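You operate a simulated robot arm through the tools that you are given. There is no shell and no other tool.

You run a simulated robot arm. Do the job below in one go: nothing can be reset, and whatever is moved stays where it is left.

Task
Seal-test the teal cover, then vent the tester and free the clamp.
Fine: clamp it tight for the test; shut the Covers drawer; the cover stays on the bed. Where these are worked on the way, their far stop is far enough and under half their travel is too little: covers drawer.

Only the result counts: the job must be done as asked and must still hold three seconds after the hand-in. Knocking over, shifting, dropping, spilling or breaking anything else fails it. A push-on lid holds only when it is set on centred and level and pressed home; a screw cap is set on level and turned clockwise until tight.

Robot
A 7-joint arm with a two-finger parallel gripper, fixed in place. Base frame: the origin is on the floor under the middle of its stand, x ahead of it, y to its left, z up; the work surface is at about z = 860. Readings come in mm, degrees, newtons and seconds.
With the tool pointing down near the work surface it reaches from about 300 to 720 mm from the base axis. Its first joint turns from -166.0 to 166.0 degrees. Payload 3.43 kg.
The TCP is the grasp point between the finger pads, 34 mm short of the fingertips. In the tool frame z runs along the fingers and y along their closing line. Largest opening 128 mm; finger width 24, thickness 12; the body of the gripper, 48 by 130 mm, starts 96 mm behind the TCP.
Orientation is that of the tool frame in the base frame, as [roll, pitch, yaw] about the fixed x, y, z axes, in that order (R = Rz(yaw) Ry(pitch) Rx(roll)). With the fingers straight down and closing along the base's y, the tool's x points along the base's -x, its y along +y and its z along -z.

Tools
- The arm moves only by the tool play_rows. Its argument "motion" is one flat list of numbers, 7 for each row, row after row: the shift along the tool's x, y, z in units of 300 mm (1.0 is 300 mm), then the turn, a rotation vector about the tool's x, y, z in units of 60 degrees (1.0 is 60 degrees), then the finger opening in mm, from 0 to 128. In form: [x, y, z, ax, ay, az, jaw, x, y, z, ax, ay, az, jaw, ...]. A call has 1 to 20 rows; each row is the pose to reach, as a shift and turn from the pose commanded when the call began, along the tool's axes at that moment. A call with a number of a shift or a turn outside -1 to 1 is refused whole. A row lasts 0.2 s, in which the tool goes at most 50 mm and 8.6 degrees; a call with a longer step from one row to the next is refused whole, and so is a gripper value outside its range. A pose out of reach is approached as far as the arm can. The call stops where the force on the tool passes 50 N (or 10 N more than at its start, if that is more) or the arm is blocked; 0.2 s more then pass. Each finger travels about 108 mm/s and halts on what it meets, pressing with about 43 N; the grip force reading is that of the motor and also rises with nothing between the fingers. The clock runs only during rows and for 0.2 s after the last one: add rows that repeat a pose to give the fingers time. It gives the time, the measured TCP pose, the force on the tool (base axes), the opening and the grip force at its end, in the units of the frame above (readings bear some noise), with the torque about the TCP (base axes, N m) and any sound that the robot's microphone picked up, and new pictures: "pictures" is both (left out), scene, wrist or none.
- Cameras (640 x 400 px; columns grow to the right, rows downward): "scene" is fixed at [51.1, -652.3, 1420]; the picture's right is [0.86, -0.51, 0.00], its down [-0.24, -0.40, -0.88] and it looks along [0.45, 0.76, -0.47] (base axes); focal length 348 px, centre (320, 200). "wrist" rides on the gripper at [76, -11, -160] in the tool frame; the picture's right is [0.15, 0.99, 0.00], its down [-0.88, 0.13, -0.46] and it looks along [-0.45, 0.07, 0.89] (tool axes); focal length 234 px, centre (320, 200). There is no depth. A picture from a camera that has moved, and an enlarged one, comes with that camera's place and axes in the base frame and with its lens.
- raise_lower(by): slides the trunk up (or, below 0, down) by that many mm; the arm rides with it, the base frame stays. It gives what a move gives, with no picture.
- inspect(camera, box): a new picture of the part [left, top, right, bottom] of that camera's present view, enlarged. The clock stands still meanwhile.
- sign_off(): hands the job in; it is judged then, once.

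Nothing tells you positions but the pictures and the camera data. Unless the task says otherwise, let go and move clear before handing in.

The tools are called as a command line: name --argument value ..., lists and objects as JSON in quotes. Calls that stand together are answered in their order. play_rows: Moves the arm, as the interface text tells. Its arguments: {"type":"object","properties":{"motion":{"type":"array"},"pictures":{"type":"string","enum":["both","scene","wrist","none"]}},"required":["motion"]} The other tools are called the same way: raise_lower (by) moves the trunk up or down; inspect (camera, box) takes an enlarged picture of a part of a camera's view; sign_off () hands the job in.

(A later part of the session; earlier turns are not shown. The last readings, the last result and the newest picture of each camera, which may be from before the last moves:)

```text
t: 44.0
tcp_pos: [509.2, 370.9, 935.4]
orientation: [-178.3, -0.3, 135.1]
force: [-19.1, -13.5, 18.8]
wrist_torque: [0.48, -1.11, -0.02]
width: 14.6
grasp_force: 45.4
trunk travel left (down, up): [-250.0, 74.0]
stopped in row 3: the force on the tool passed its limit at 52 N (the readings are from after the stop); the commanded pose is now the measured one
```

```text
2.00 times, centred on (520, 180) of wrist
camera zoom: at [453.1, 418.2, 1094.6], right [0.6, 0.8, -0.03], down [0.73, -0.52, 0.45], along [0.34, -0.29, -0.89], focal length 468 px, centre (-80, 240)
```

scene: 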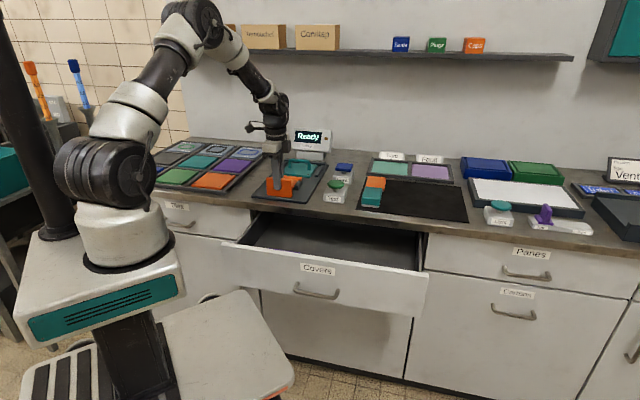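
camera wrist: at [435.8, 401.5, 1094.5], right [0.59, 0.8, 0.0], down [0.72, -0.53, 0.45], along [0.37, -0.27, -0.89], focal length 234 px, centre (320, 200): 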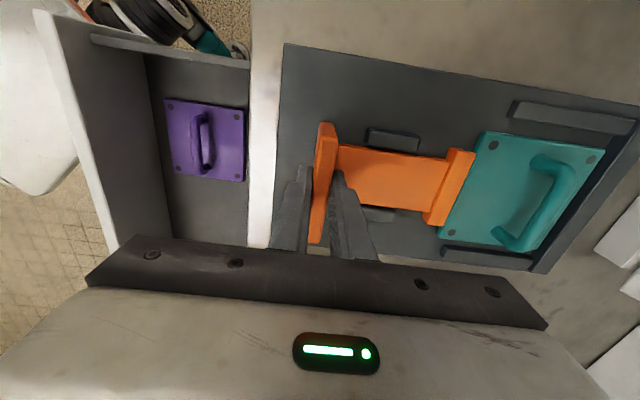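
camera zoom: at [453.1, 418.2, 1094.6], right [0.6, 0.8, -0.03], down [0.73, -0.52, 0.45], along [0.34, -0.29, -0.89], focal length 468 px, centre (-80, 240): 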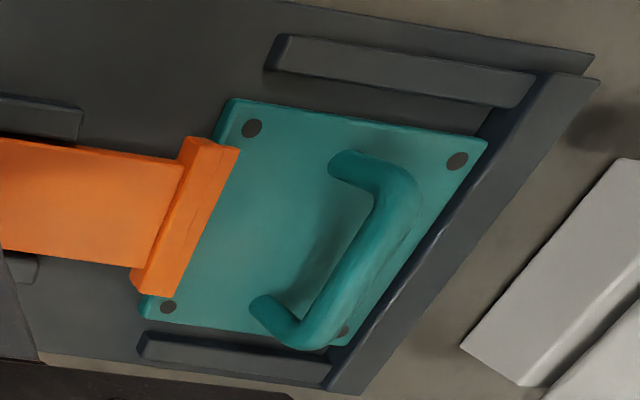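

The clamp doesn't move any further: it is tight. Releasing the plate and lifting away.

play_rows --motion '[0, 0, 0, 0, 0, 0, 25, 0, 0, 0, 0, 0, 0, 42, 0, 0, 0, 0, 0, 0, 42, 0, 0, -0.1, -0.014, 0, 0, 42, 0, 0, -0.25, -0.028, 0, 0, 42, 0, 0, -0.38, -0.028, 0, 0, 42, 0, 0, -0.38, -0.028, 0, 0, 42]' --pictures "both"

inspect --camera "scene" --box '[260, 125, 370, 200]'

inspect --camera "wrist" --box '[280, 60, 640, 280]'

```text
t: 45.6
tcp_pos: [514.4, 374.3, 1044.4]
orientation: [179.9, -0.2, 135.1]
force: [-0.3, 0.7, 0.0]
wrist_torque: [-0.01, 0.0, 0.02]
width: 41.8
grasp_force: 0.0
trunk travel left (down, up): [-250.0, 74.0]
camera wrist: at [453.2, 417.9, 1204.1], right [0.6, 0.8, 0.0], down [0.72, -0.53, 0.45], along [0.36, -0.27, -0.89], focal length 234 px, centre (320, 200)
```

scene: 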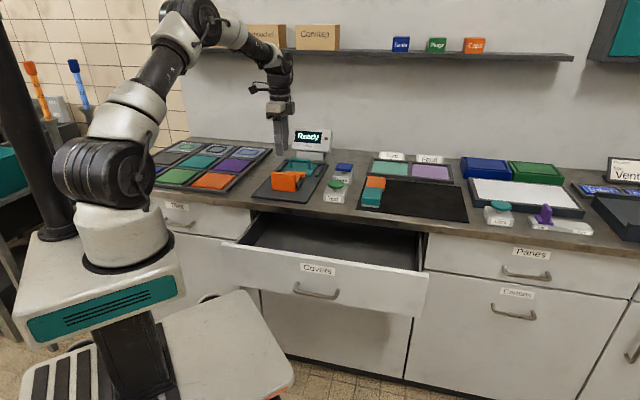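
wrist: 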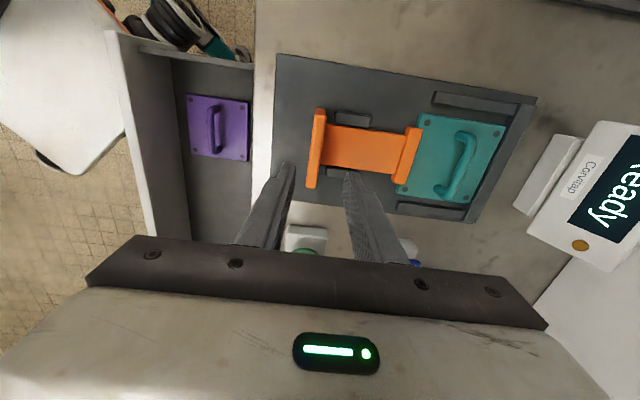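

```text
5.33 times, centred on (315, 162) of scene
camera zoom: at [51.1, -652.3, 1420.0], right [0.86, -0.51, 0.0], down [-0.24, -0.4, -0.88], along [0.45, 0.76, -0.47], focal length 1859 px, centre (347, 400)
```

zoom: 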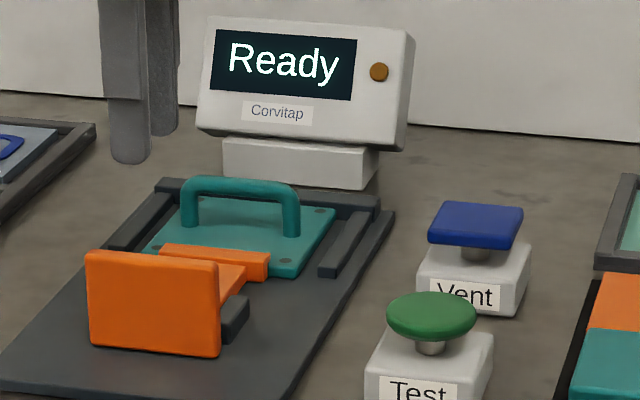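

```text
1.78 times, centred on (460, 170) of wrist
camera zoom: at [453.2, 417.9, 1204.1], right [0.6, 0.8, 0.0], down [0.72, -0.53, 0.45], along [0.36, -0.27, -0.89], focal length 416 px, centre (71, 253)
```

zoom: 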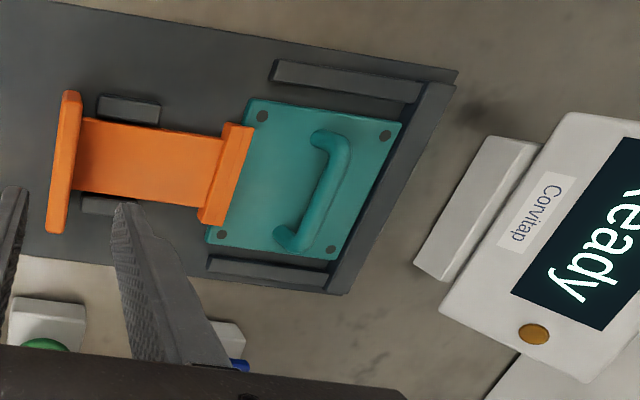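

The clamp holds with the cover seated against the rails. Now over to the Test button at about (644, 243), disc top z≈916.

play_rows --motion '[-0.123, -0.001, 0.023, 0, 0, 0, 20, -0.245, -0.002, 0.046, 0, 0, 0, 0, -0.368, -0.003, 0.069, 0, 0, 0, 0, -0.49, -0.004, 0.092, 0, 0, 0, 0, -0.613, -0.004, 0.115, 0, 0, 0, 0, -0.613, -0.004, 0.115, 0, 0, 0, 0]' --pictures "both"

inspect --camera "scene" --box '[300, 130, 380, 210]'

inspect --camera "wrist" --box '[220, 60, 480, 260]'

```text
t: 47.0
tcp_pos: [645.5, 243.3, 1009.0]
orientation: [180.0, -0.3, 135.0]
force: [0.1, 1.0, 0.3]
wrist_torque: [0.03, 0.01, -0.01]
width: 0.2
grasp_force: 32.4
trunk travel left (down, up): [-250.0, 74.0]
camera wrist: at [584.0, 287.3, 1168.1], right [0.6, 0.8, 0.0], down [0.72, -0.53, 0.45], along [0.36, -0.27, -0.89], focal length 234 px, centre (320, 200)
```

scene: 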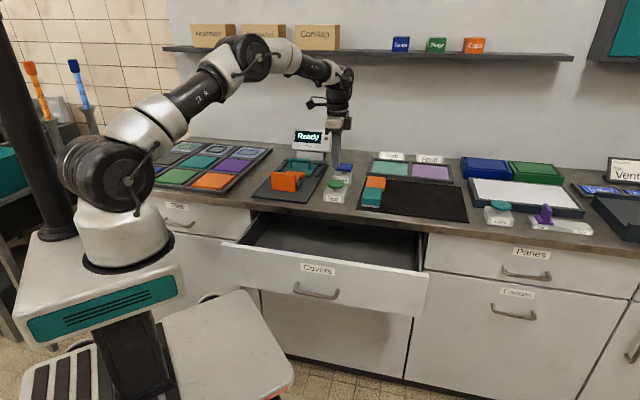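
wrist: 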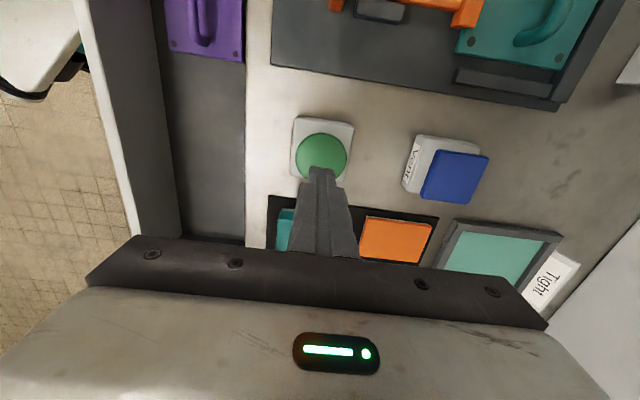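

```text
5.00 times, centred on (340, 170) of scene
camera zoom: at [51.1, -652.3, 1420.0], right [0.86, -0.51, 0.0], down [-0.24, -0.4, -0.88], along [0.45, 0.76, -0.47], focal length 1742 px, centre (220, 350)
```

zoom: 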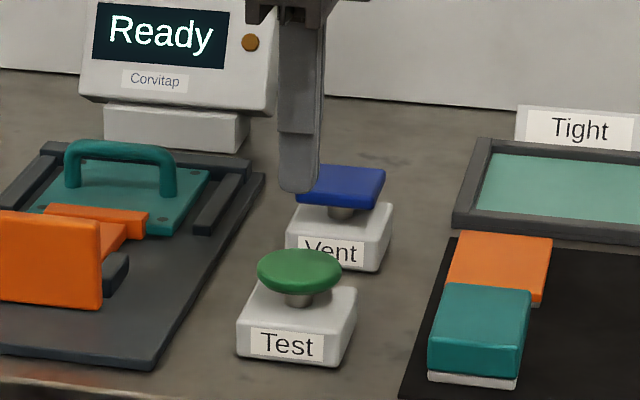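

```text
2.00 times, centred on (350, 160) of wrist
camera zoom: at [584.0, 287.3, 1168.1], right [0.6, 0.8, 0.0], down [0.72, -0.53, 0.45], along [0.36, -0.27, -0.89], focal length 468 px, centre (260, 280)
```

zoom: 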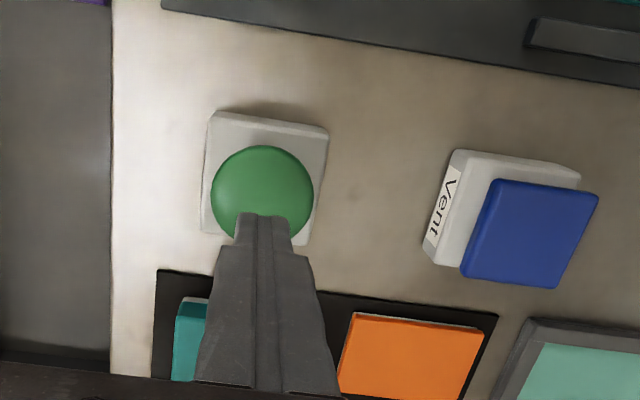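

Aligned over the Test button. Pressing it down.

play_rows --motion '[-0.006, 0, 0.1, 0, 0, 0, 0, -0.006, 0, 0.175, 0, 0, 0, 0, -0.006, 0, 0.2, 0, 0, 0, 0, -0.006, 0, 0.212, 0, 0, 0, 0, -0.006, 0, 0.222, 0, 0, 0, 0, -0.006, 0, 0.222, 0, 0, 0, 0]' --pictures "none"

inspect --camera "scene" --box '[280, 120, 360, 210]'

```text
t: 48.4
tcp_pos: [646.5, 243.0, 942.7]
orientation: [-180.0, -0.4, 135.0]
force: [-1.0, 1.0, 3.4]
wrist_torque: [0.03, -0.01, 0.01]
width: 0.2
grasp_force: 32.6
trunk travel left (down, up): [-250.0, 74.0]
heard: click
```

```text
4.44 times, centred on (320, 165) of scene
camera zoom: at [51.1, -652.3, 1420.0], right [0.86, -0.51, 0.0], down [-0.24, -0.4, -0.88], along [0.45, 0.76, -0.47], focal length 1549 px, centre (320, 356)
```

zoom: 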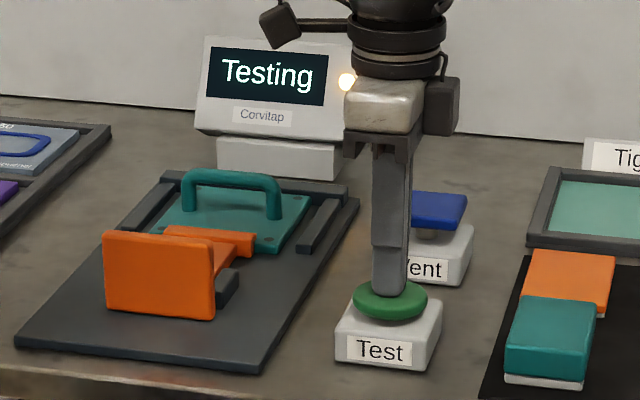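

A click, and the display reads "Testing". Lifting off and waiting for the result.

play_rows --motion '[0, 0, -0.1, 0, 0, 0, 0, 0, 0, -0.23, 0, 0, 0, 0, 0, 0, -0.23, 0, 0, 0, 0, 0, 0, -0.23, 0, 0, 0, 0, 0, 0, -0.23, 0, 0, 0, 0, 0, 0, -0.23, 0, 0, 0, 0]' --pictures "none"

inspect --camera "scene" --box '[280, 120, 360, 210]'

```text
t: 49.8
tcp_pos: [646.9, 243.5, 1011.4]
orientation: [180.0, -0.3, 135.1]
force: [-0.1, 0.2, -0.3]
wrist_torque: [0.0, -0.01, 0.02]
width: 0.0
grasp_force: 32.4
trunk travel left (down, up): [-250.0, 74.0]
```

```text
4.44 times, centred on (320, 165) of scene
camera zoom: at [51.1, -652.3, 1420.0], right [0.86, -0.51, 0.0], down [-0.24, -0.4, -0.88], along [0.45, 0.76, -0.47], focal length 1549 px, centre (320, 356)
```

zoom: 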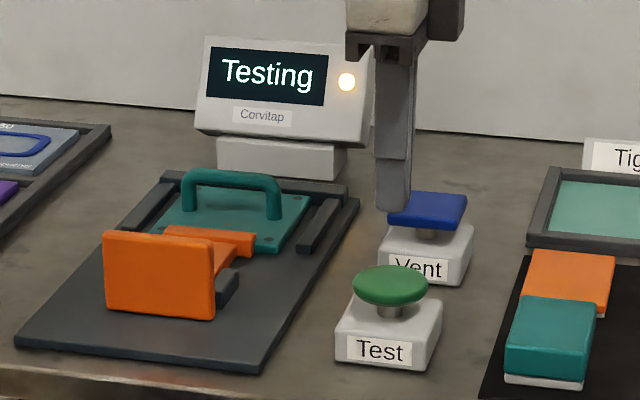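

play_rows --motion '[0, 0, 0, 0, 0, 0, 0, 0, 0, 0, 0, 0, 0, 0, 0, 0, 0, 0, 0, 0, 0, 0, 0, 0, 0, 0, 0, 0, 0, 0, 0, 0, 0, 0, 0, 0, 0, 0, 0, 0, 0, 0, 0, 0, 0, 0, 0, 0, 0, 0, 0, 0, 0, 0, 0, 0, 0, 0, 0, 0, 0, 0, 0, 0, 0, 0, 0, 0, 0, 0, 0, 0, 0, 0, 0, 0, 0, 0, 0, 0, 0, 0, 0, 0, 0, 0, 0, 0, 0, 0, 0, 0, 0, 0, 0, 0, 0, 0, 0, 0, 0, 0, 0, 0, 0]' --pictures "none"

inspect --camera "scene" --box '[280, 120, 360, 210]'

```text
t: 53.0
tcp_pos: [646.8, 242.3, 1012.3]
orientation: [-180.0, -0.3, 135.0]
force: [0.0, -0.3, -0.2]
wrist_torque: [0.03, 0.02, -0.02]
width: 0.0
grasp_force: 33.0
trunk travel left (down, up): [-250.0, 74.0]
```

```text
4.44 times, centred on (320, 165) of scene
camera zoom: at [51.1, -652.3, 1420.0], right [0.86, -0.51, 0.0], down [-0.24, -0.4, -0.88], along [0.45, 0.76, -0.47], focal length 1549 px, centre (320, 356)
```

zoom: 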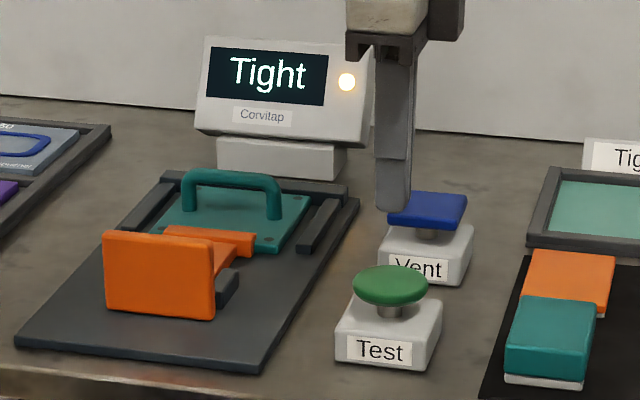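

Result: "Tight". Now to vent: the Vent button (≈(758, 353), top z≈915) is far out, so I'll tilt the hand 30° to reach it.

play_rows --motion '[0, 0.081, 0.007, -0.083, 0, 0, 0, 0, 0.163, 0.013, -0.167, 0, 0, 0, 0, 0.244, 0.02, -0.25, 0, 0, 0, 0, 0.325, 0.027, -0.333, 0, 0, 0, 0, 0.407, 0.033, -0.417, 0, 0, 0, 0, 0.488, 0.04, -0.5, 0, 0, 0, 0, 0.488, 0.04, -0.5, 0, 0, 0]' --pictures "both"

inspect --camera "scene" --box '[290, 120, 370, 200]'

inspect --camera "wrist" --box '[200, 60, 460, 260]'

```text
t: 54.6
tcp_pos: [748.1, 345.9, 1000.2]
orientation: [149.9, -0.2, 134.9]
force: [0.2, -0.9, -0.6]
wrist_torque: [0.01, 0.01, 0.01]
width: 0.1
grasp_force: 32.8
trunk travel left (down, up): [-250.0, 74.0]
camera wrist: at [631.3, 334.4, 1132.6], right [0.5, 0.71, 0.5], down [0.54, -0.71, 0.45], along [0.67, 0.04, -0.74], focal length 234 px, centre (320, 200)
```

scene: 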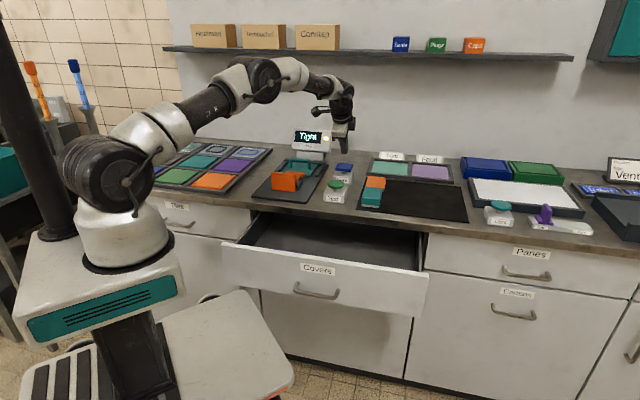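
wrist: 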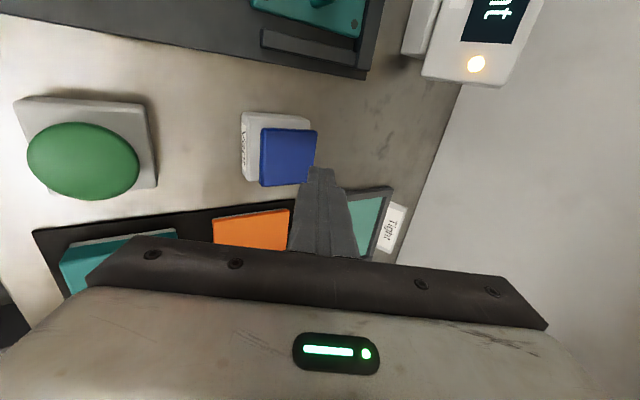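

```text
5.00 times, centred on (330, 160) of scene
camera zoom: at [51.1, -652.3, 1420.0], right [0.86, -0.51, 0.0], down [-0.24, -0.4, -0.88], along [0.45, 0.76, -0.47], focal length 1742 px, centre (270, 400)
```

zoom: 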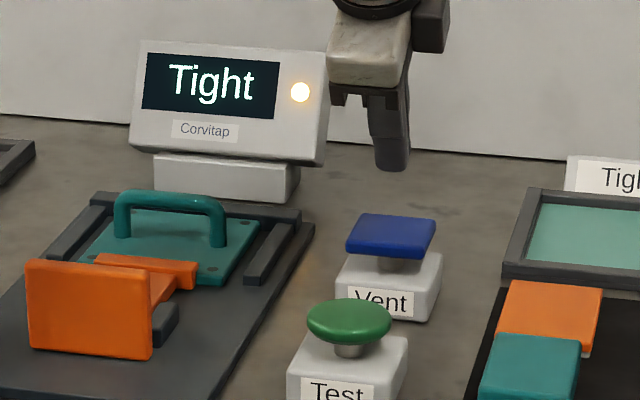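

```text
2.00 times, centred on (330, 160) of wrist
camera zoom: at [631.3, 334.4, 1132.6], right [0.5, 0.71, 0.5], down [0.54, -0.71, 0.45], along [0.67, 0.04, -0.74], focal length 468 px, centre (300, 280)
```

zoom: 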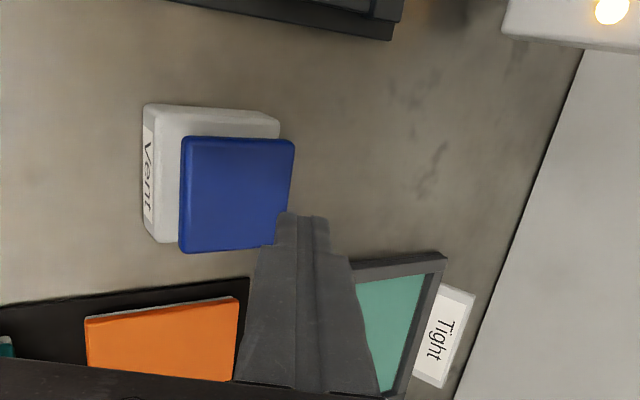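

Tip is over the blue button. Pressing straight down.

play_rows --motion '[0, -0.0333, 0.0577, 0, 0, 0, 0, 0, -0.0667, 0.1155, 0, 0, 0, 0, 0, -0.0833, 0.1443, 0, 0, 0, 0, 0, -0.0917, 0.1588, 0, 0, 0, 0, 0, -0.0967, 0.1674, 0, 0, 0, 0, 0, -0.0967, 0.1674, 0, 0, 0, 0]' --pictures "none"

inspect --camera "scene" --box '[290, 120, 370, 200]'

```text
t: 56.0
tcp_pos: [749.9, 346.4, 942.3]
orientation: [149.9, -0.3, 135.0]
force: [-0.3, -2.3, 3.9]
wrist_torque: [-0.07, 0.0, -0.03]
width: 0.3
grasp_force: 32.6
trunk travel left (down, up): [-250.0, 74.0]
heard: click
```

```text
5.00 times, centred on (330, 160) of scene
camera zoom: at [51.1, -652.3, 1420.0], right [0.86, -0.51, 0.0], down [-0.24, -0.4, -0.88], along [0.45, 0.76, -0.47], focal length 1742 px, centre (270, 400)
```

zoom: 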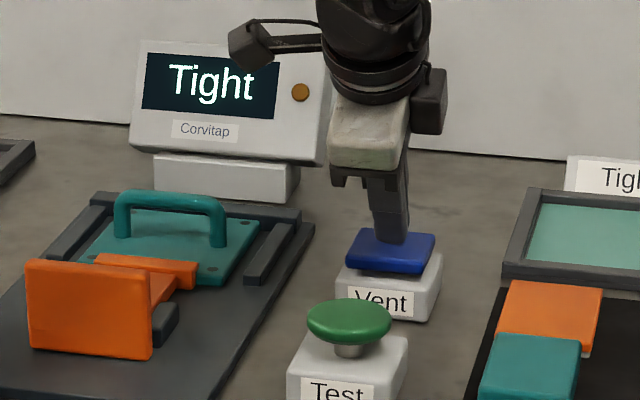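

Click, and the pressure lamp went out: vented. Lifting off and returning to vertical above the clamp plate.

play_rows --motion '[0, 0.04, -0.07, 0, 0, 0, 0, 0, 0.1, -0.173, 0, 0, 0, 0, 0, 0.12, -0.26, 0, 0, 0, 0, 0, 0.0, -0.3, 0.1, 0, 0, 0, 0, -0.13, -0.36, 0.2, 0, 0, 0, 0, -0.26, -0.42, 0.3, 0, 0, 0, 0, -0.35, -0.46, 0.4, 0, 0, 0, 0, -0.35, -0.46, 0.5, 0, 0, 0, 0, -0.35, -0.46, 0.5, 0, 0, 0]' --pictures "both"

inspect --camera "scene" --box '[260, 120, 370, 200]'

```text
t: 58.0
tcp_pos: [636.9, 234.3, 1008.0]
orientation: [-179.9, -0.3, 135.0]
force: [-0.5, 0.8, -0.1]
wrist_torque: [0.02, 0.05, 0.02]
width: 0.0
grasp_force: 32.9
trunk travel left (down, up): [-250.0, 74.0]
camera wrist: at [576.1, 277.5, 1168.5], right [0.6, 0.8, 0.0], down [0.72, -0.53, 0.45], along [0.36, -0.27, -0.89], focal length 234 px, centre (320, 200)
```

scene: 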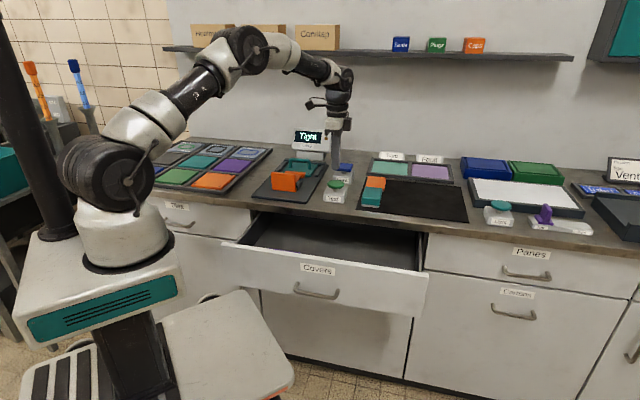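
wrist: 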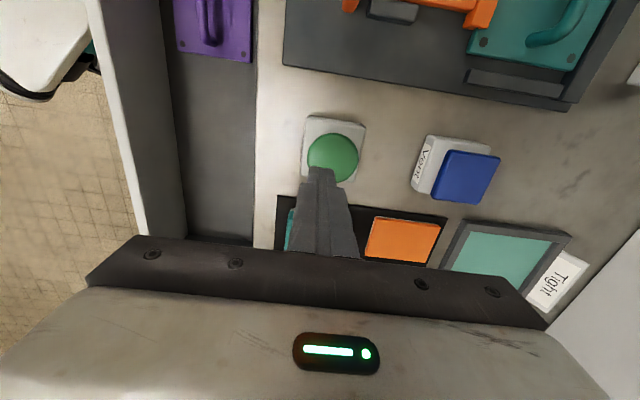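

```text
5.00 times, centred on (315, 160) of scene
camera zoom: at [51.1, -652.3, 1420.0], right [0.86, -0.51, 0.0], down [-0.24, -0.4, -0.88], along [0.45, 0.76, -0.47], focal length 1742 px, centre (345, 400)
```

zoom: 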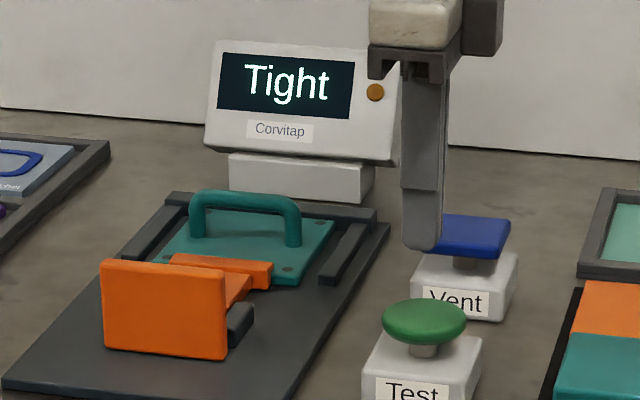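

Back over the clamp plate, opening the fingers.

play_rows --motion '[0.05, 0.004, -0.1, 0, 0, 0, 0, 0.17, 0.008, -0.12, 0, 0, 0, 20, 0.29, 0.012, -0.12, 0, 0, 0, 40, 0.4, 0.016, -0.12, 0, 0, 0, 60, 0.51, 0.02, -0.12, 0, 0, 0, 60, 0.619, 0.023, -0.12, 0, 0, 0, 60, 0.619, 0.023, -0.12, 0, 0, 0, 60]' --pictures "wrist"

inspect --camera "wrist" --box '[220, 60, 480, 260]'

```text
t: 59.6
tcp_pos: [512.1, 370.5, 1046.2]
orientation: [180.0, -0.3, 135.0]
force: [-0.2, -0.2, 0.9]
wrist_torque: [-0.01, -0.01, -0.01]
width: 59.8
grasp_force: 0.1
trunk travel left (down, up): [-250.0, 74.0]
camera wrist: at [450.1, 414.1, 1206.2], right [0.6, 0.8, 0.0], down [0.72, -0.53, 0.45], along [0.36, -0.27, -0.89], focal length 234 px, centre (320, 200)
```

wrist: 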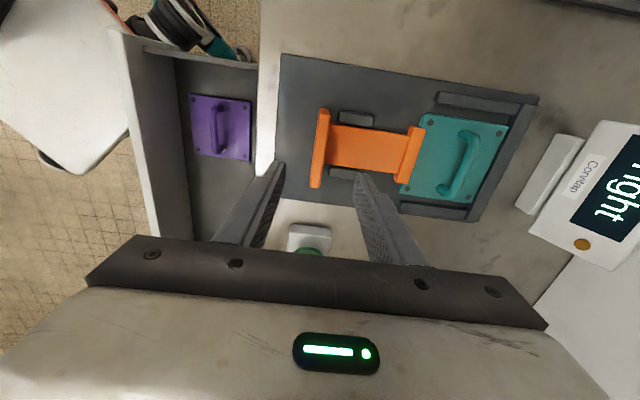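

```text
2.00 times, centred on (350, 160) of wrist
camera zoom: at [450.1, 414.1, 1206.2], right [0.6, 0.8, 0.0], down [0.72, -0.53, 0.45], along [0.36, -0.27, -0.89], focal length 468 px, centre (260, 280)
```

zoom: 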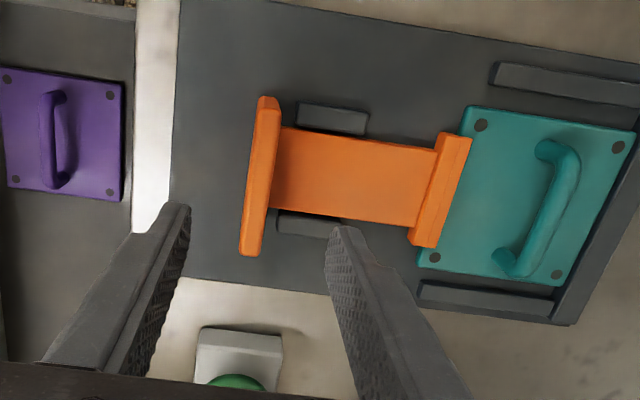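

play_rows --motion '[0, -0.003, 0.13, 0, 0, 0, 60, 0, -0.006, 0.26, 0, 0, 0, 60, 0, -0.006, 0.373, 0, 0, 0, 60, 0, -0.006, 0.373, 0, 0, 0, 40, 0, -0.006, 0.373, 0, 0, 0, 20, 0, -0.006, 0.373, 0, 0, 0, 5, 0, -0.006, 0.373, 0, 0, 0, 0, 0, -0.006, 0.373, 0, 0, 0, 0]' --pictures "none"

inspect --camera "scene" --box '[250, 135, 340, 205]'

```text
t: 61.4
tcp_pos: [507.7, 368.9, 936.0]
orientation: [179.9, -0.3, 135.0]
force: [-0.3, 0.0, -4.4]
wrist_torque: [-0.07, -0.31, -0.02]
width: 13.5
grasp_force: 45.5
trunk travel left (down, up): [-250.0, 74.0]
```

```text
5.71 times, centred on (295, 170) of scene
camera zoom: at [51.1, -652.3, 1420.0], right [0.86, -0.51, 0.0], down [-0.24, -0.4, -0.88], along [0.45, 0.76, -0.47], focal length 1992 px, centre (463, 371)
```

zoom: 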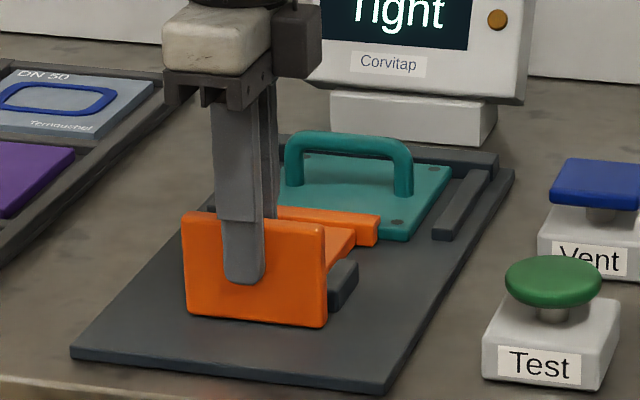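

Gripped. Pulling the clamp back toward its open stop.

play_rows --motion '[0, -0.03, 0, 0, 0, 0, 0, 0, -0.065, 0, 0, 0, 0, 0, 0, -0.1, 0, 0, 0, 0, 0, 0, -0.135, 0, 0, 0, 0, 0, 0, -0.135, 0, 0, 0, 0, 0]' --pictures "none"

inspect --camera "scene" --box '[250, 135, 340, 205]'

```text
t: 62.6
tcp_pos: [480.4, 340.9, 935.3]
orientation: [179.9, -0.2, 135.0]
force: [-1.2, 3.2, 9.0]
wrist_torque: [-0.13, 0.22, -0.02]
width: 13.9
grasp_force: 45.1
trunk travel left (down, up): [-250.0, 74.0]
```

```text
5.71 times, centred on (295, 170) of scene
camera zoom: at [51.1, -652.3, 1420.0], right [0.86, -0.51, 0.0], down [-0.24, -0.4, -0.88], along [0.45, 0.76, -0.47], focal length 1992 px, centre (463, 371)
```

zoom: 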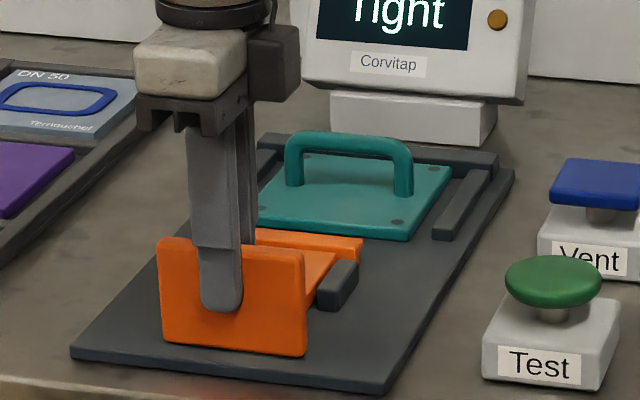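

play_rows --motion '[0, -0.01, 0, 0, 0, 0, 0, 0, -0.018, 0, 0, 0, 0, 0, 0, -0.018, 0, 0, 0, 0, 0]' --pictures "none"

inspect --camera "scene" --box '[250, 135, 340, 205]'

```text
t: 63.4
tcp_pos: [478.1, 338.5, 935.8]
orientation: [179.8, -0.4, 135.0]
force: [9.1, 16.0, 13.3]
wrist_torque: [-0.02, 1.27, -0.08]
width: 13.8
grasp_force: 44.6
trunk travel left (down, up): [-250.0, 74.0]
```

```text
5.71 times, centred on (295, 170) of scene
camera zoom: at [51.1, -652.3, 1420.0], right [0.86, -0.51, 0.0], down [-0.24, -0.4, -0.88], along [0.45, 0.76, -0.47], focal length 1992 px, centre (463, 371)
```

zoom: 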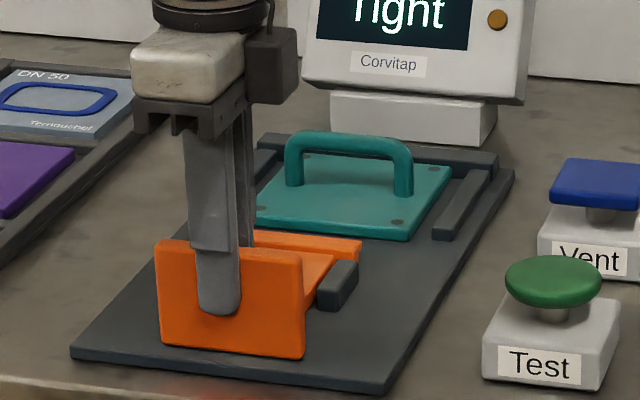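

The clamp is fully back at its open stop. Releasing and lifting clear.

play_rows --motion '[0, 0.006, 0, 0, 0, 0, 10, 0, 0.006, 0, 0, 0, 0, 30, 0, 0.006, 0, 0, 0, 0, 42, 0, 0.006, 0, 0, 0, 0, 42, 0, 0.006, -0.12, 0, 0, 0, 42, 0, 0.006, -0.26, 0, 0, 0, 42, 0, 0.006, -0.4, 0, 0, 0, 42, 0, 0.006, -0.4, 0, 0, 0, 42]' --pictures "both"

inspect --camera "scene" --box '[250, 120, 350, 205]'

```text
t: 65.2
tcp_pos: [477.2, 337.0, 1055.0]
orientation: [179.9, -0.3, 135.0]
force: [-0.4, 0.4, -1.4]
wrist_torque: [0.0, -0.05, 0.04]
width: 42.1
grasp_force: 0.1
trunk travel left (down, up): [-250.0, 74.0]
camera wrist: at [416.2, 380.6, 1214.7], right [0.6, 0.8, 0.0], down [0.72, -0.53, 0.45], along [0.36, -0.27, -0.89], focal length 234 px, centre (320, 200)
```

scene: 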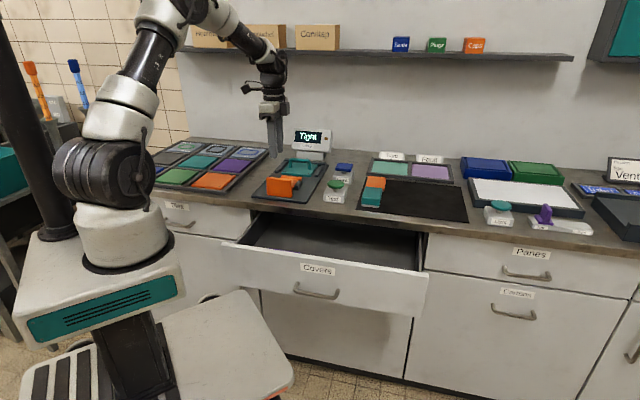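
wrist: 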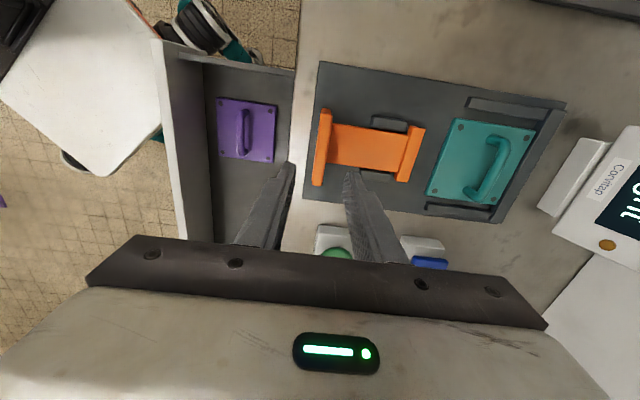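

```text
4.71 times, centred on (300, 162) of scene
camera zoom: at [51.1, -652.3, 1420.0], right [0.86, -0.51, 0.0], down [-0.24, -0.4, -0.88], along [0.45, 0.76, -0.47], focal length 1640 px, centre (414, 376)
```

zoom: 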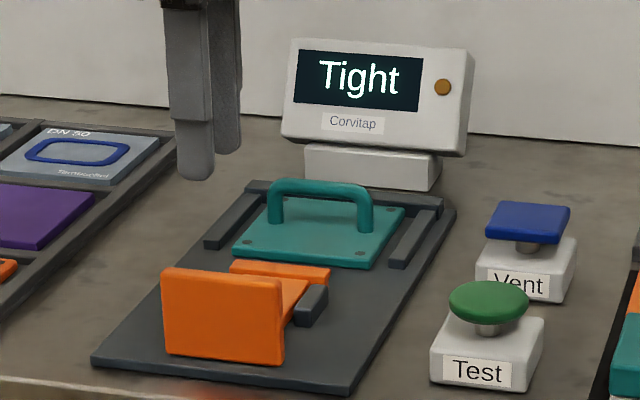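

Clamp is free and the cover stays on the bed. Now to shut the Covers drawer: travel back in front of its handle.

play_rows --motion '[-0.08, -0.118, 0, 0, 0, 0, 40, -0.163, -0.236, 0, 0, 0, 0, 40, -0.245, -0.354, 0, 0, 0, 0, 40, -0.326, -0.472, 0, 0, 0, 0, 40, -0.408, -0.59, 0, 0, 0, 0, 40, -0.489, -0.708, 0, 0, 0, 0, 40, -0.571, -0.826, 0, 0, 0, 0, 40, -0.652, -0.944, 0, 0, 0, 0, 40, -0.652, -0.944, 0, 0, 0, 0, 40]' --pictures "none"

```text
t: 67.2
tcp_pos: [414.1, -2.2, 1054.9]
orientation: [180.0, -0.3, 135.0]
force: [-0.9, 0.3, -0.3]
wrist_torque: [0.02, -0.03, -0.04]
width: 39.5
grasp_force: 0.2
trunk travel left (down, up): [-250.0, 74.0]
```

play_rows --motion '[-0.003, -0.066, 0.097, -0.125, 0, 0, 40, -0.005, -0.131, 0.193, -0.25, 0, 0, 40, -0.008, -0.197, 0.29, -0.375, 0, 0, 40, -0.011, -0.262, 0.387, -0.5, 0, 0, 40, -0.013, -0.328, 0.483, -0.625, 0, 0, 40, -0.016, -0.393, 0.58, -0.75, 0, 0, 40, -0.016, -0.393, 0.58, -0.75, 0, 0, 40]' --pictures "both"

inspect --camera "wrist" --box '[220, 60, 460, 260]'

```text
t: 68.8
tcp_pos: [337.0, -88.2, 878.2]
orientation: [134.9, -0.3, 135.1]
force: [-0.5, 0.0, -1.0]
wrist_torque: [0.04, 0.01, 0.02]
width: 40.2
grasp_force: 0.1
trunk travel left (down, up): [-250.0, 74.0]
camera wrist: at [196.7, -121.7, 983.4], right [0.39, 0.59, 0.7], down [0.46, -0.79, 0.41], along [0.8, 0.16, -0.58], focal length 234 px, centre (320, 200)
```

scene: 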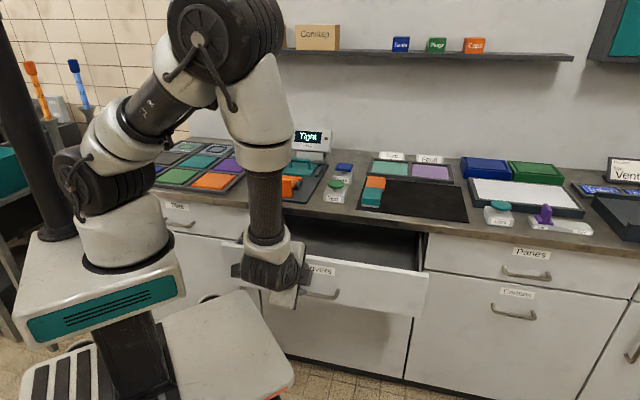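
wrist: 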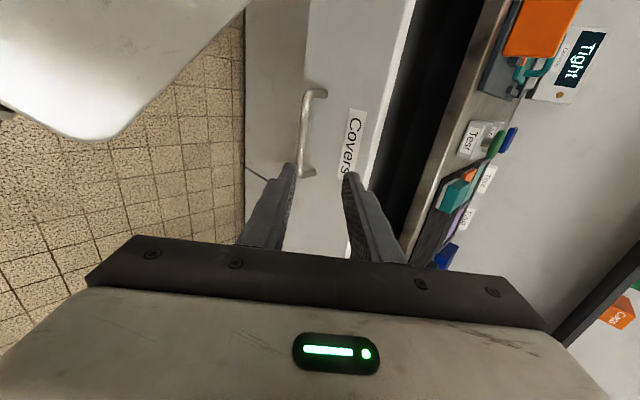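

```text
2.00 times, centred on (340, 160) of wrist
camera zoom: at [196.7, -121.7, 983.4], right [0.39, 0.59, 0.7], down [0.46, -0.79, 0.41], along [0.8, 0.16, -0.58], focal length 468 px, centre (280, 280)
```

zoom: 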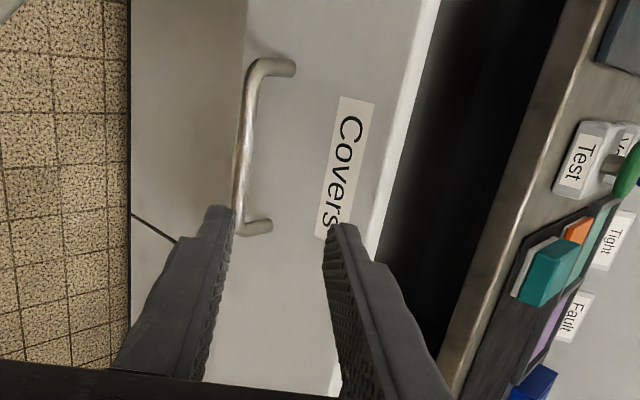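

play_rows --motion '[0.006, -0.05, 0.1, 0, 0, 0, 40, 0.011, -0.09, 0.208, 0, 0, 0, 40, 0.011, -0.09, 0.33, 0, 0, 0, 40, 0.011, -0.09, 0.33, 0, 0, 0, 40]' --pictures "wrist"

inspect --camera "wrist" --box '[220, 80, 440, 260]'

```text
t: 69.8
tcp_pos: [369.2, -49.4, 788.6]
orientation: [135.1, -0.2, 135.0]
force: [0.0, -0.9, -0.2]
wrist_torque: [0.01, 0.02, -0.01]
width: 39.8
grasp_force: 0.1
trunk travel left (down, up): [-250.0, 74.0]
camera wrist: at [230.7, -82.3, 894.7], right [0.39, 0.6, 0.7], down [0.46, -0.79, 0.41], along [0.79, 0.16, -0.58], focal length 234 px, centre (320, 200)
```

wrist: 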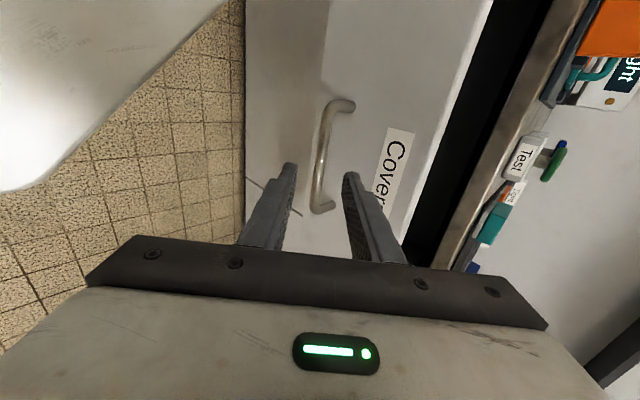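

```text
2.22 times, centred on (330, 170) of wrist
camera zoom: at [230.7, -82.3, 894.7], right [0.39, 0.6, 0.7], down [0.46, -0.79, 0.41], along [0.79, 0.16, -0.58], focal length 520 px, centre (298, 267)
```

zoom: 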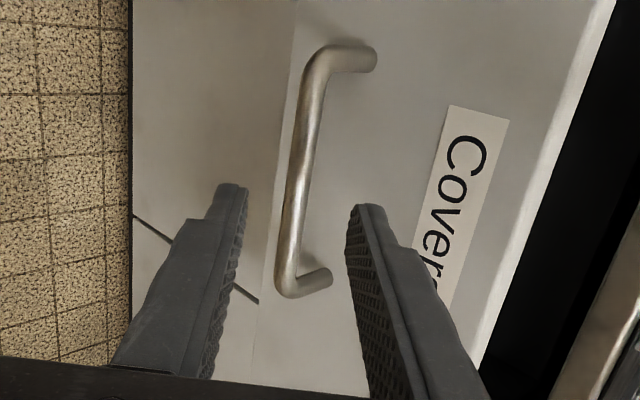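

play_rows --motion '[0, 0.001, 0.07, 0, 0, 0, 40, 0, 0.003, 0.14, 0, 0, 0, 40, 0, 0.003, 0.2, 0, 0, 0, 40, 0, 0.003, 0.2, 0, 0, 0, 25, 0, 0.003, 0.2, 0, 0, 0, 8, 0, 0.003, 0.2, 0, 0, 0, 0, 0, 0.003, 0.2, 0, 0, 0, 0]' --pictures "wrist"

inspect --camera "wrist" --box '[220, 80, 440, 260]'

```text
t: 71.4
tcp_pos: [400.1, -18.3, 748.1]
orientation: [135.0, -0.3, 135.0]
force: [-0.5, -0.5, -2.8]
wrist_torque: [-0.67, -0.58, 0.54]
width: 11.7
grasp_force: 44.9
trunk travel left (down, up): [-250.0, 74.0]
camera wrist: at [261.2, -51.7, 853.0], right [0.39, 0.6, 0.7], down [0.46, -0.79, 0.41], along [0.8, 0.16, -0.58], focal length 234 px, centre (320, 200)
```

wrist: 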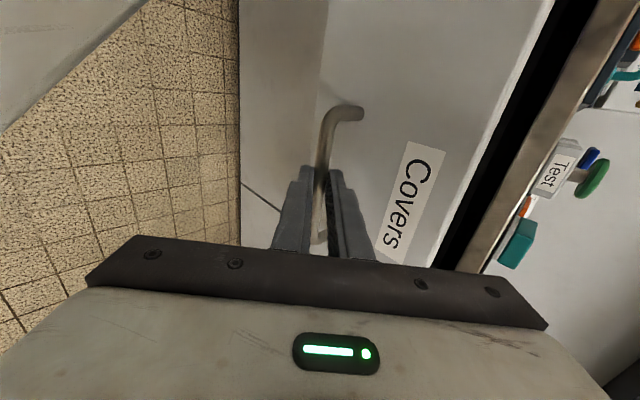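

```text
2.22 times, centred on (330, 170) of wrist
camera zoom: at [261.2, -51.7, 853.0], right [0.39, 0.6, 0.7], down [0.46, -0.79, 0.41], along [0.8, 0.16, -0.58], focal length 520 px, centre (298, 267)
```

zoom: 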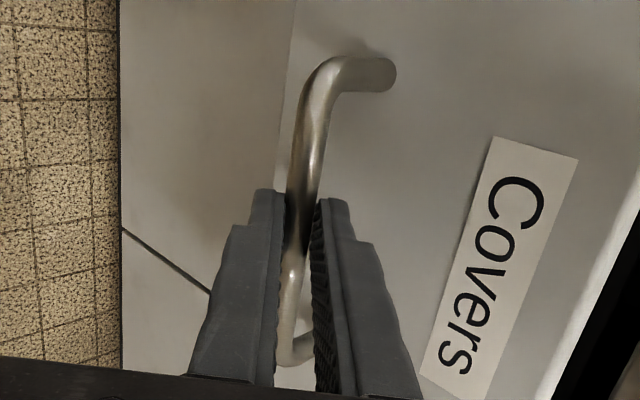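

Handle gripped again. Pushing the drawer shut along the bench normal.

play_rows --motion '[0, 0.035, 0.035, 0, 0, 0, 0, 0, 0.094, 0.094, 0, 0, 0, 0, 0, 0.165, 0.165, 0, 0, 0, 0, 0, 0.236, 0.236, 0, 0, 0, 0, 0, 0.306, 0.306, 0, 0, 0, 0, 0, 0.377, 0.377, 0, 0, 0, 0, 0, 0.448, 0.448, 0, 0, 0, 0, 0, 0.495, 0.495, 0, 0, 0, 0, 0, 0.495, 0.495, 0, 0, 0, 0]' --pictures "both"

```text
t: 73.4
tcp_pos: [549.1, 132.1, 748.0]
orientation: [134.9, -0.2, 135.1]
force: [-1.3, 3.4, 8.1]
wrist_torque: [-0.36, -0.68, 0.47]
width: 11.9
grasp_force: 45.1
trunk travel left (down, up): [-250.0, 74.0]
camera wrist: at [410.0, 96.9, 852.6], right [0.39, 0.6, 0.7], down [0.46, -0.79, 0.41], along [0.8, 0.16, -0.58], focal length 234 px, centre (320, 200)
```

scene: 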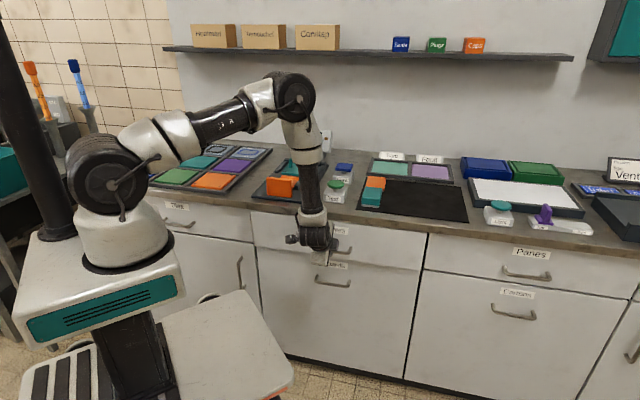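
wrist: 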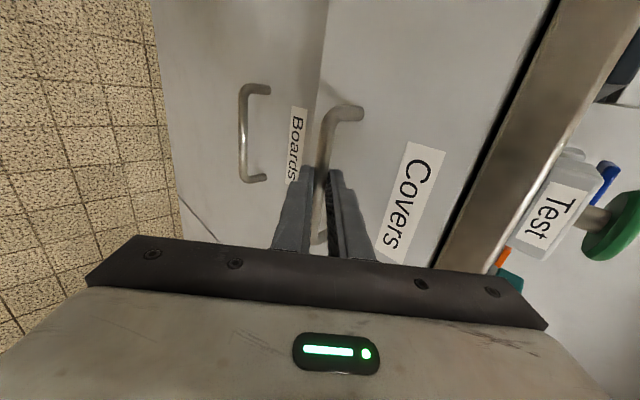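

play_rows --motion '[0, 0.019, 0.019, 0, 0, 0, 0, 0, 0.035, 0.035, 0, 0, 0, 0, 0, 0.045, 0.045, 0, 0, 0, 0, 0, 0.054, 0.054, 0, 0, 0, 0, 0, 0.061, 0.061, 0, 0, 0, 0, 0, 0.066, 0.066, 0, 0, 0, 0]' --pictures "both"

inspect --camera "scene" --box '[230, 180, 450, 300]'

```text
t: 74.8
tcp_pos: [561.7, 144.0, 746.2]
orientation: [135.5, -0.3, 134.7]
force: [-33.9, -30.3, 15.4]
wrist_torque: [-0.86, -0.12, 0.86]
width: 11.9
grasp_force: 45.0
trunk travel left (down, up): [-250.0, 74.0]
camera wrist: at [424.6, 112.0, 852.4], right [0.4, 0.6, 0.69], down [0.46, -0.79, 0.41], along [0.79, 0.15, -0.59], focal length 234 px, centre (320, 200)
```

scene: 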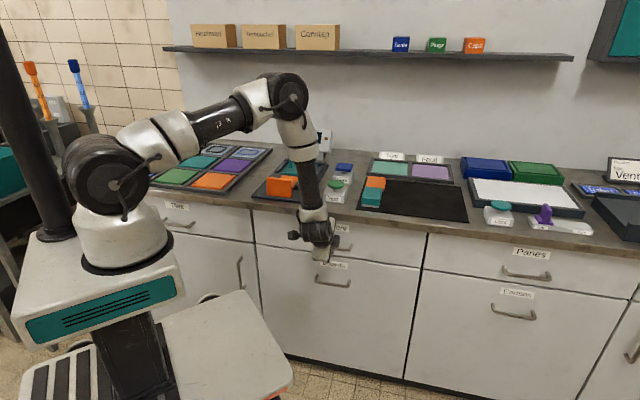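
wrist: 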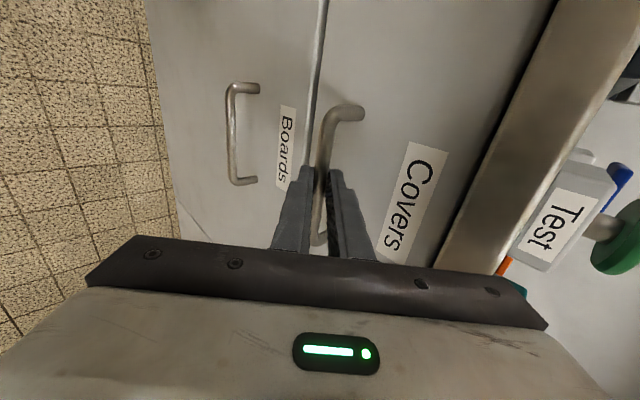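

```text
2.91 times, centred on (340, 240) of scene
camera zoom: at [51.1, -652.3, 1420.0], right [0.86, -0.51, 0.0], down [-0.24, -0.4, -0.88], along [0.45, 0.76, -0.47], focal length 1014 px, centre (262, 84)
```

zoom: 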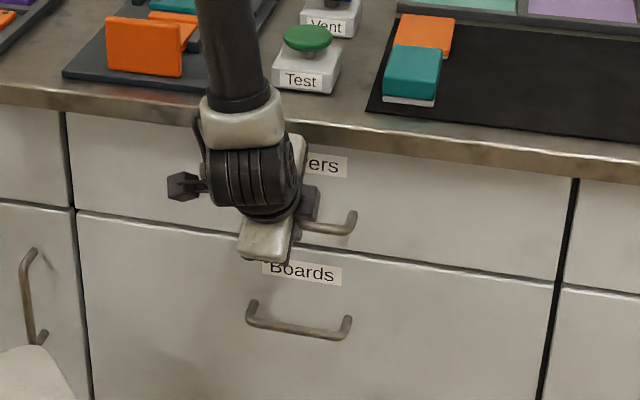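

The drawer is home against its closed stop (45 N). I'll relax the push, open the fingers, then back off along the fingers.

play_rows --motion '[0, -0.012, -0.012, 0, 0, 0, 0, 0, -0.02, -0.02, 0, 0, 0, 0, 0, -0.02, -0.02, 0, 0, 0, 0]' --pictures "none"

```text
t: 75.6
tcp_pos: [564.0, 144.9, 746.7]
orientation: [135.3, -0.3, 135.0]
force: [3.7, -6.6, -26.4]
wrist_torque: [-1.42, -0.98, -0.32]
width: 11.8
grasp_force: 45.0
trunk travel left (down, up): [-250.0, 74.0]
```

play_rows --motion '[0, 0, 0, 0, 0, 0, 20, 0, 0, 0, 0, 0, 0, 40, 0, 0, 0, 0, 0, 0, 40, 0, 0, -0.06, 0, 0, 0, 40, 0, 0, -0.16, 0, 0, 0, 40, 0, 0, -0.3, 0, 0, 0, 40, 0, 0, -0.45, 0, 0, 0, 40, 0, 0, -0.45, 0, 0, 0, 40]' --pictures "both"

inspect --camera "scene" --box '[230, 110, 450, 300]'

inspect --camera "wrist" --box '[220, 20, 540, 240]'

```text
t: 77.4
tcp_pos: [493.3, 76.5, 844.6]
orientation: [135.0, -0.2, 135.0]
force: [0.4, -0.5, 0.1]
wrist_torque: [0.01, 0.0, 0.03]
width: 39.9
grasp_force: 0.0
trunk travel left (down, up): [-250.0, 74.0]
camera wrist: at [354.1, 42.9, 948.5], right [0.39, 0.6, 0.7], down [0.46, -0.79, 0.41], along [0.8, 0.16, -0.58], focal length 234 px, centre (320, 200)
```

scene: 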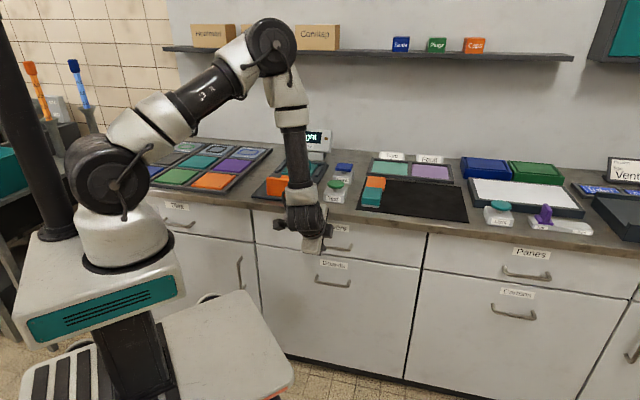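
wrist: 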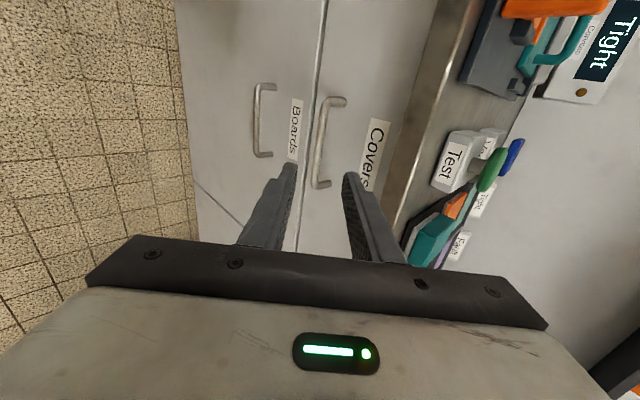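

```text
2.11 times, centred on (340, 205) of scene
camera zoom: at [51.1, -652.3, 1420.0], right [0.86, -0.51, 0.0], down [-0.24, -0.4, -0.88], along [0.45, 0.76, -0.47], focal length 734 px, centre (278, 190)
```

zoom: 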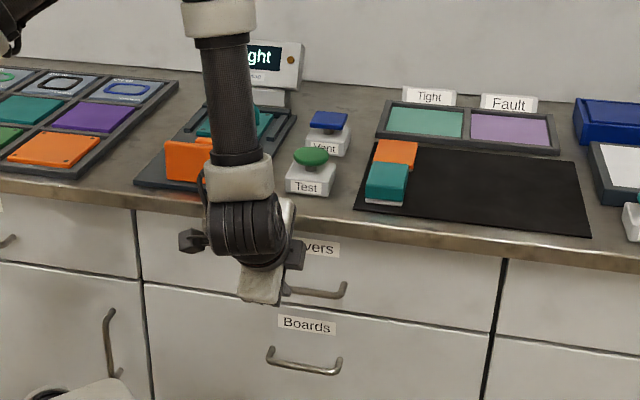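

```text
1.82 times, centred on (380, 130) of wrist
camera zoom: at [354.1, 42.9, 948.5], right [0.39, 0.6, 0.7], down [0.46, -0.79, 0.41], along [0.8, 0.16, -0.58], focal length 426 px, centre (211, 327)
```

zoom: 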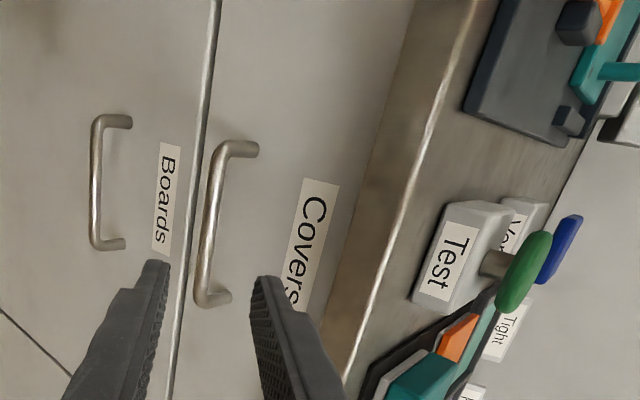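

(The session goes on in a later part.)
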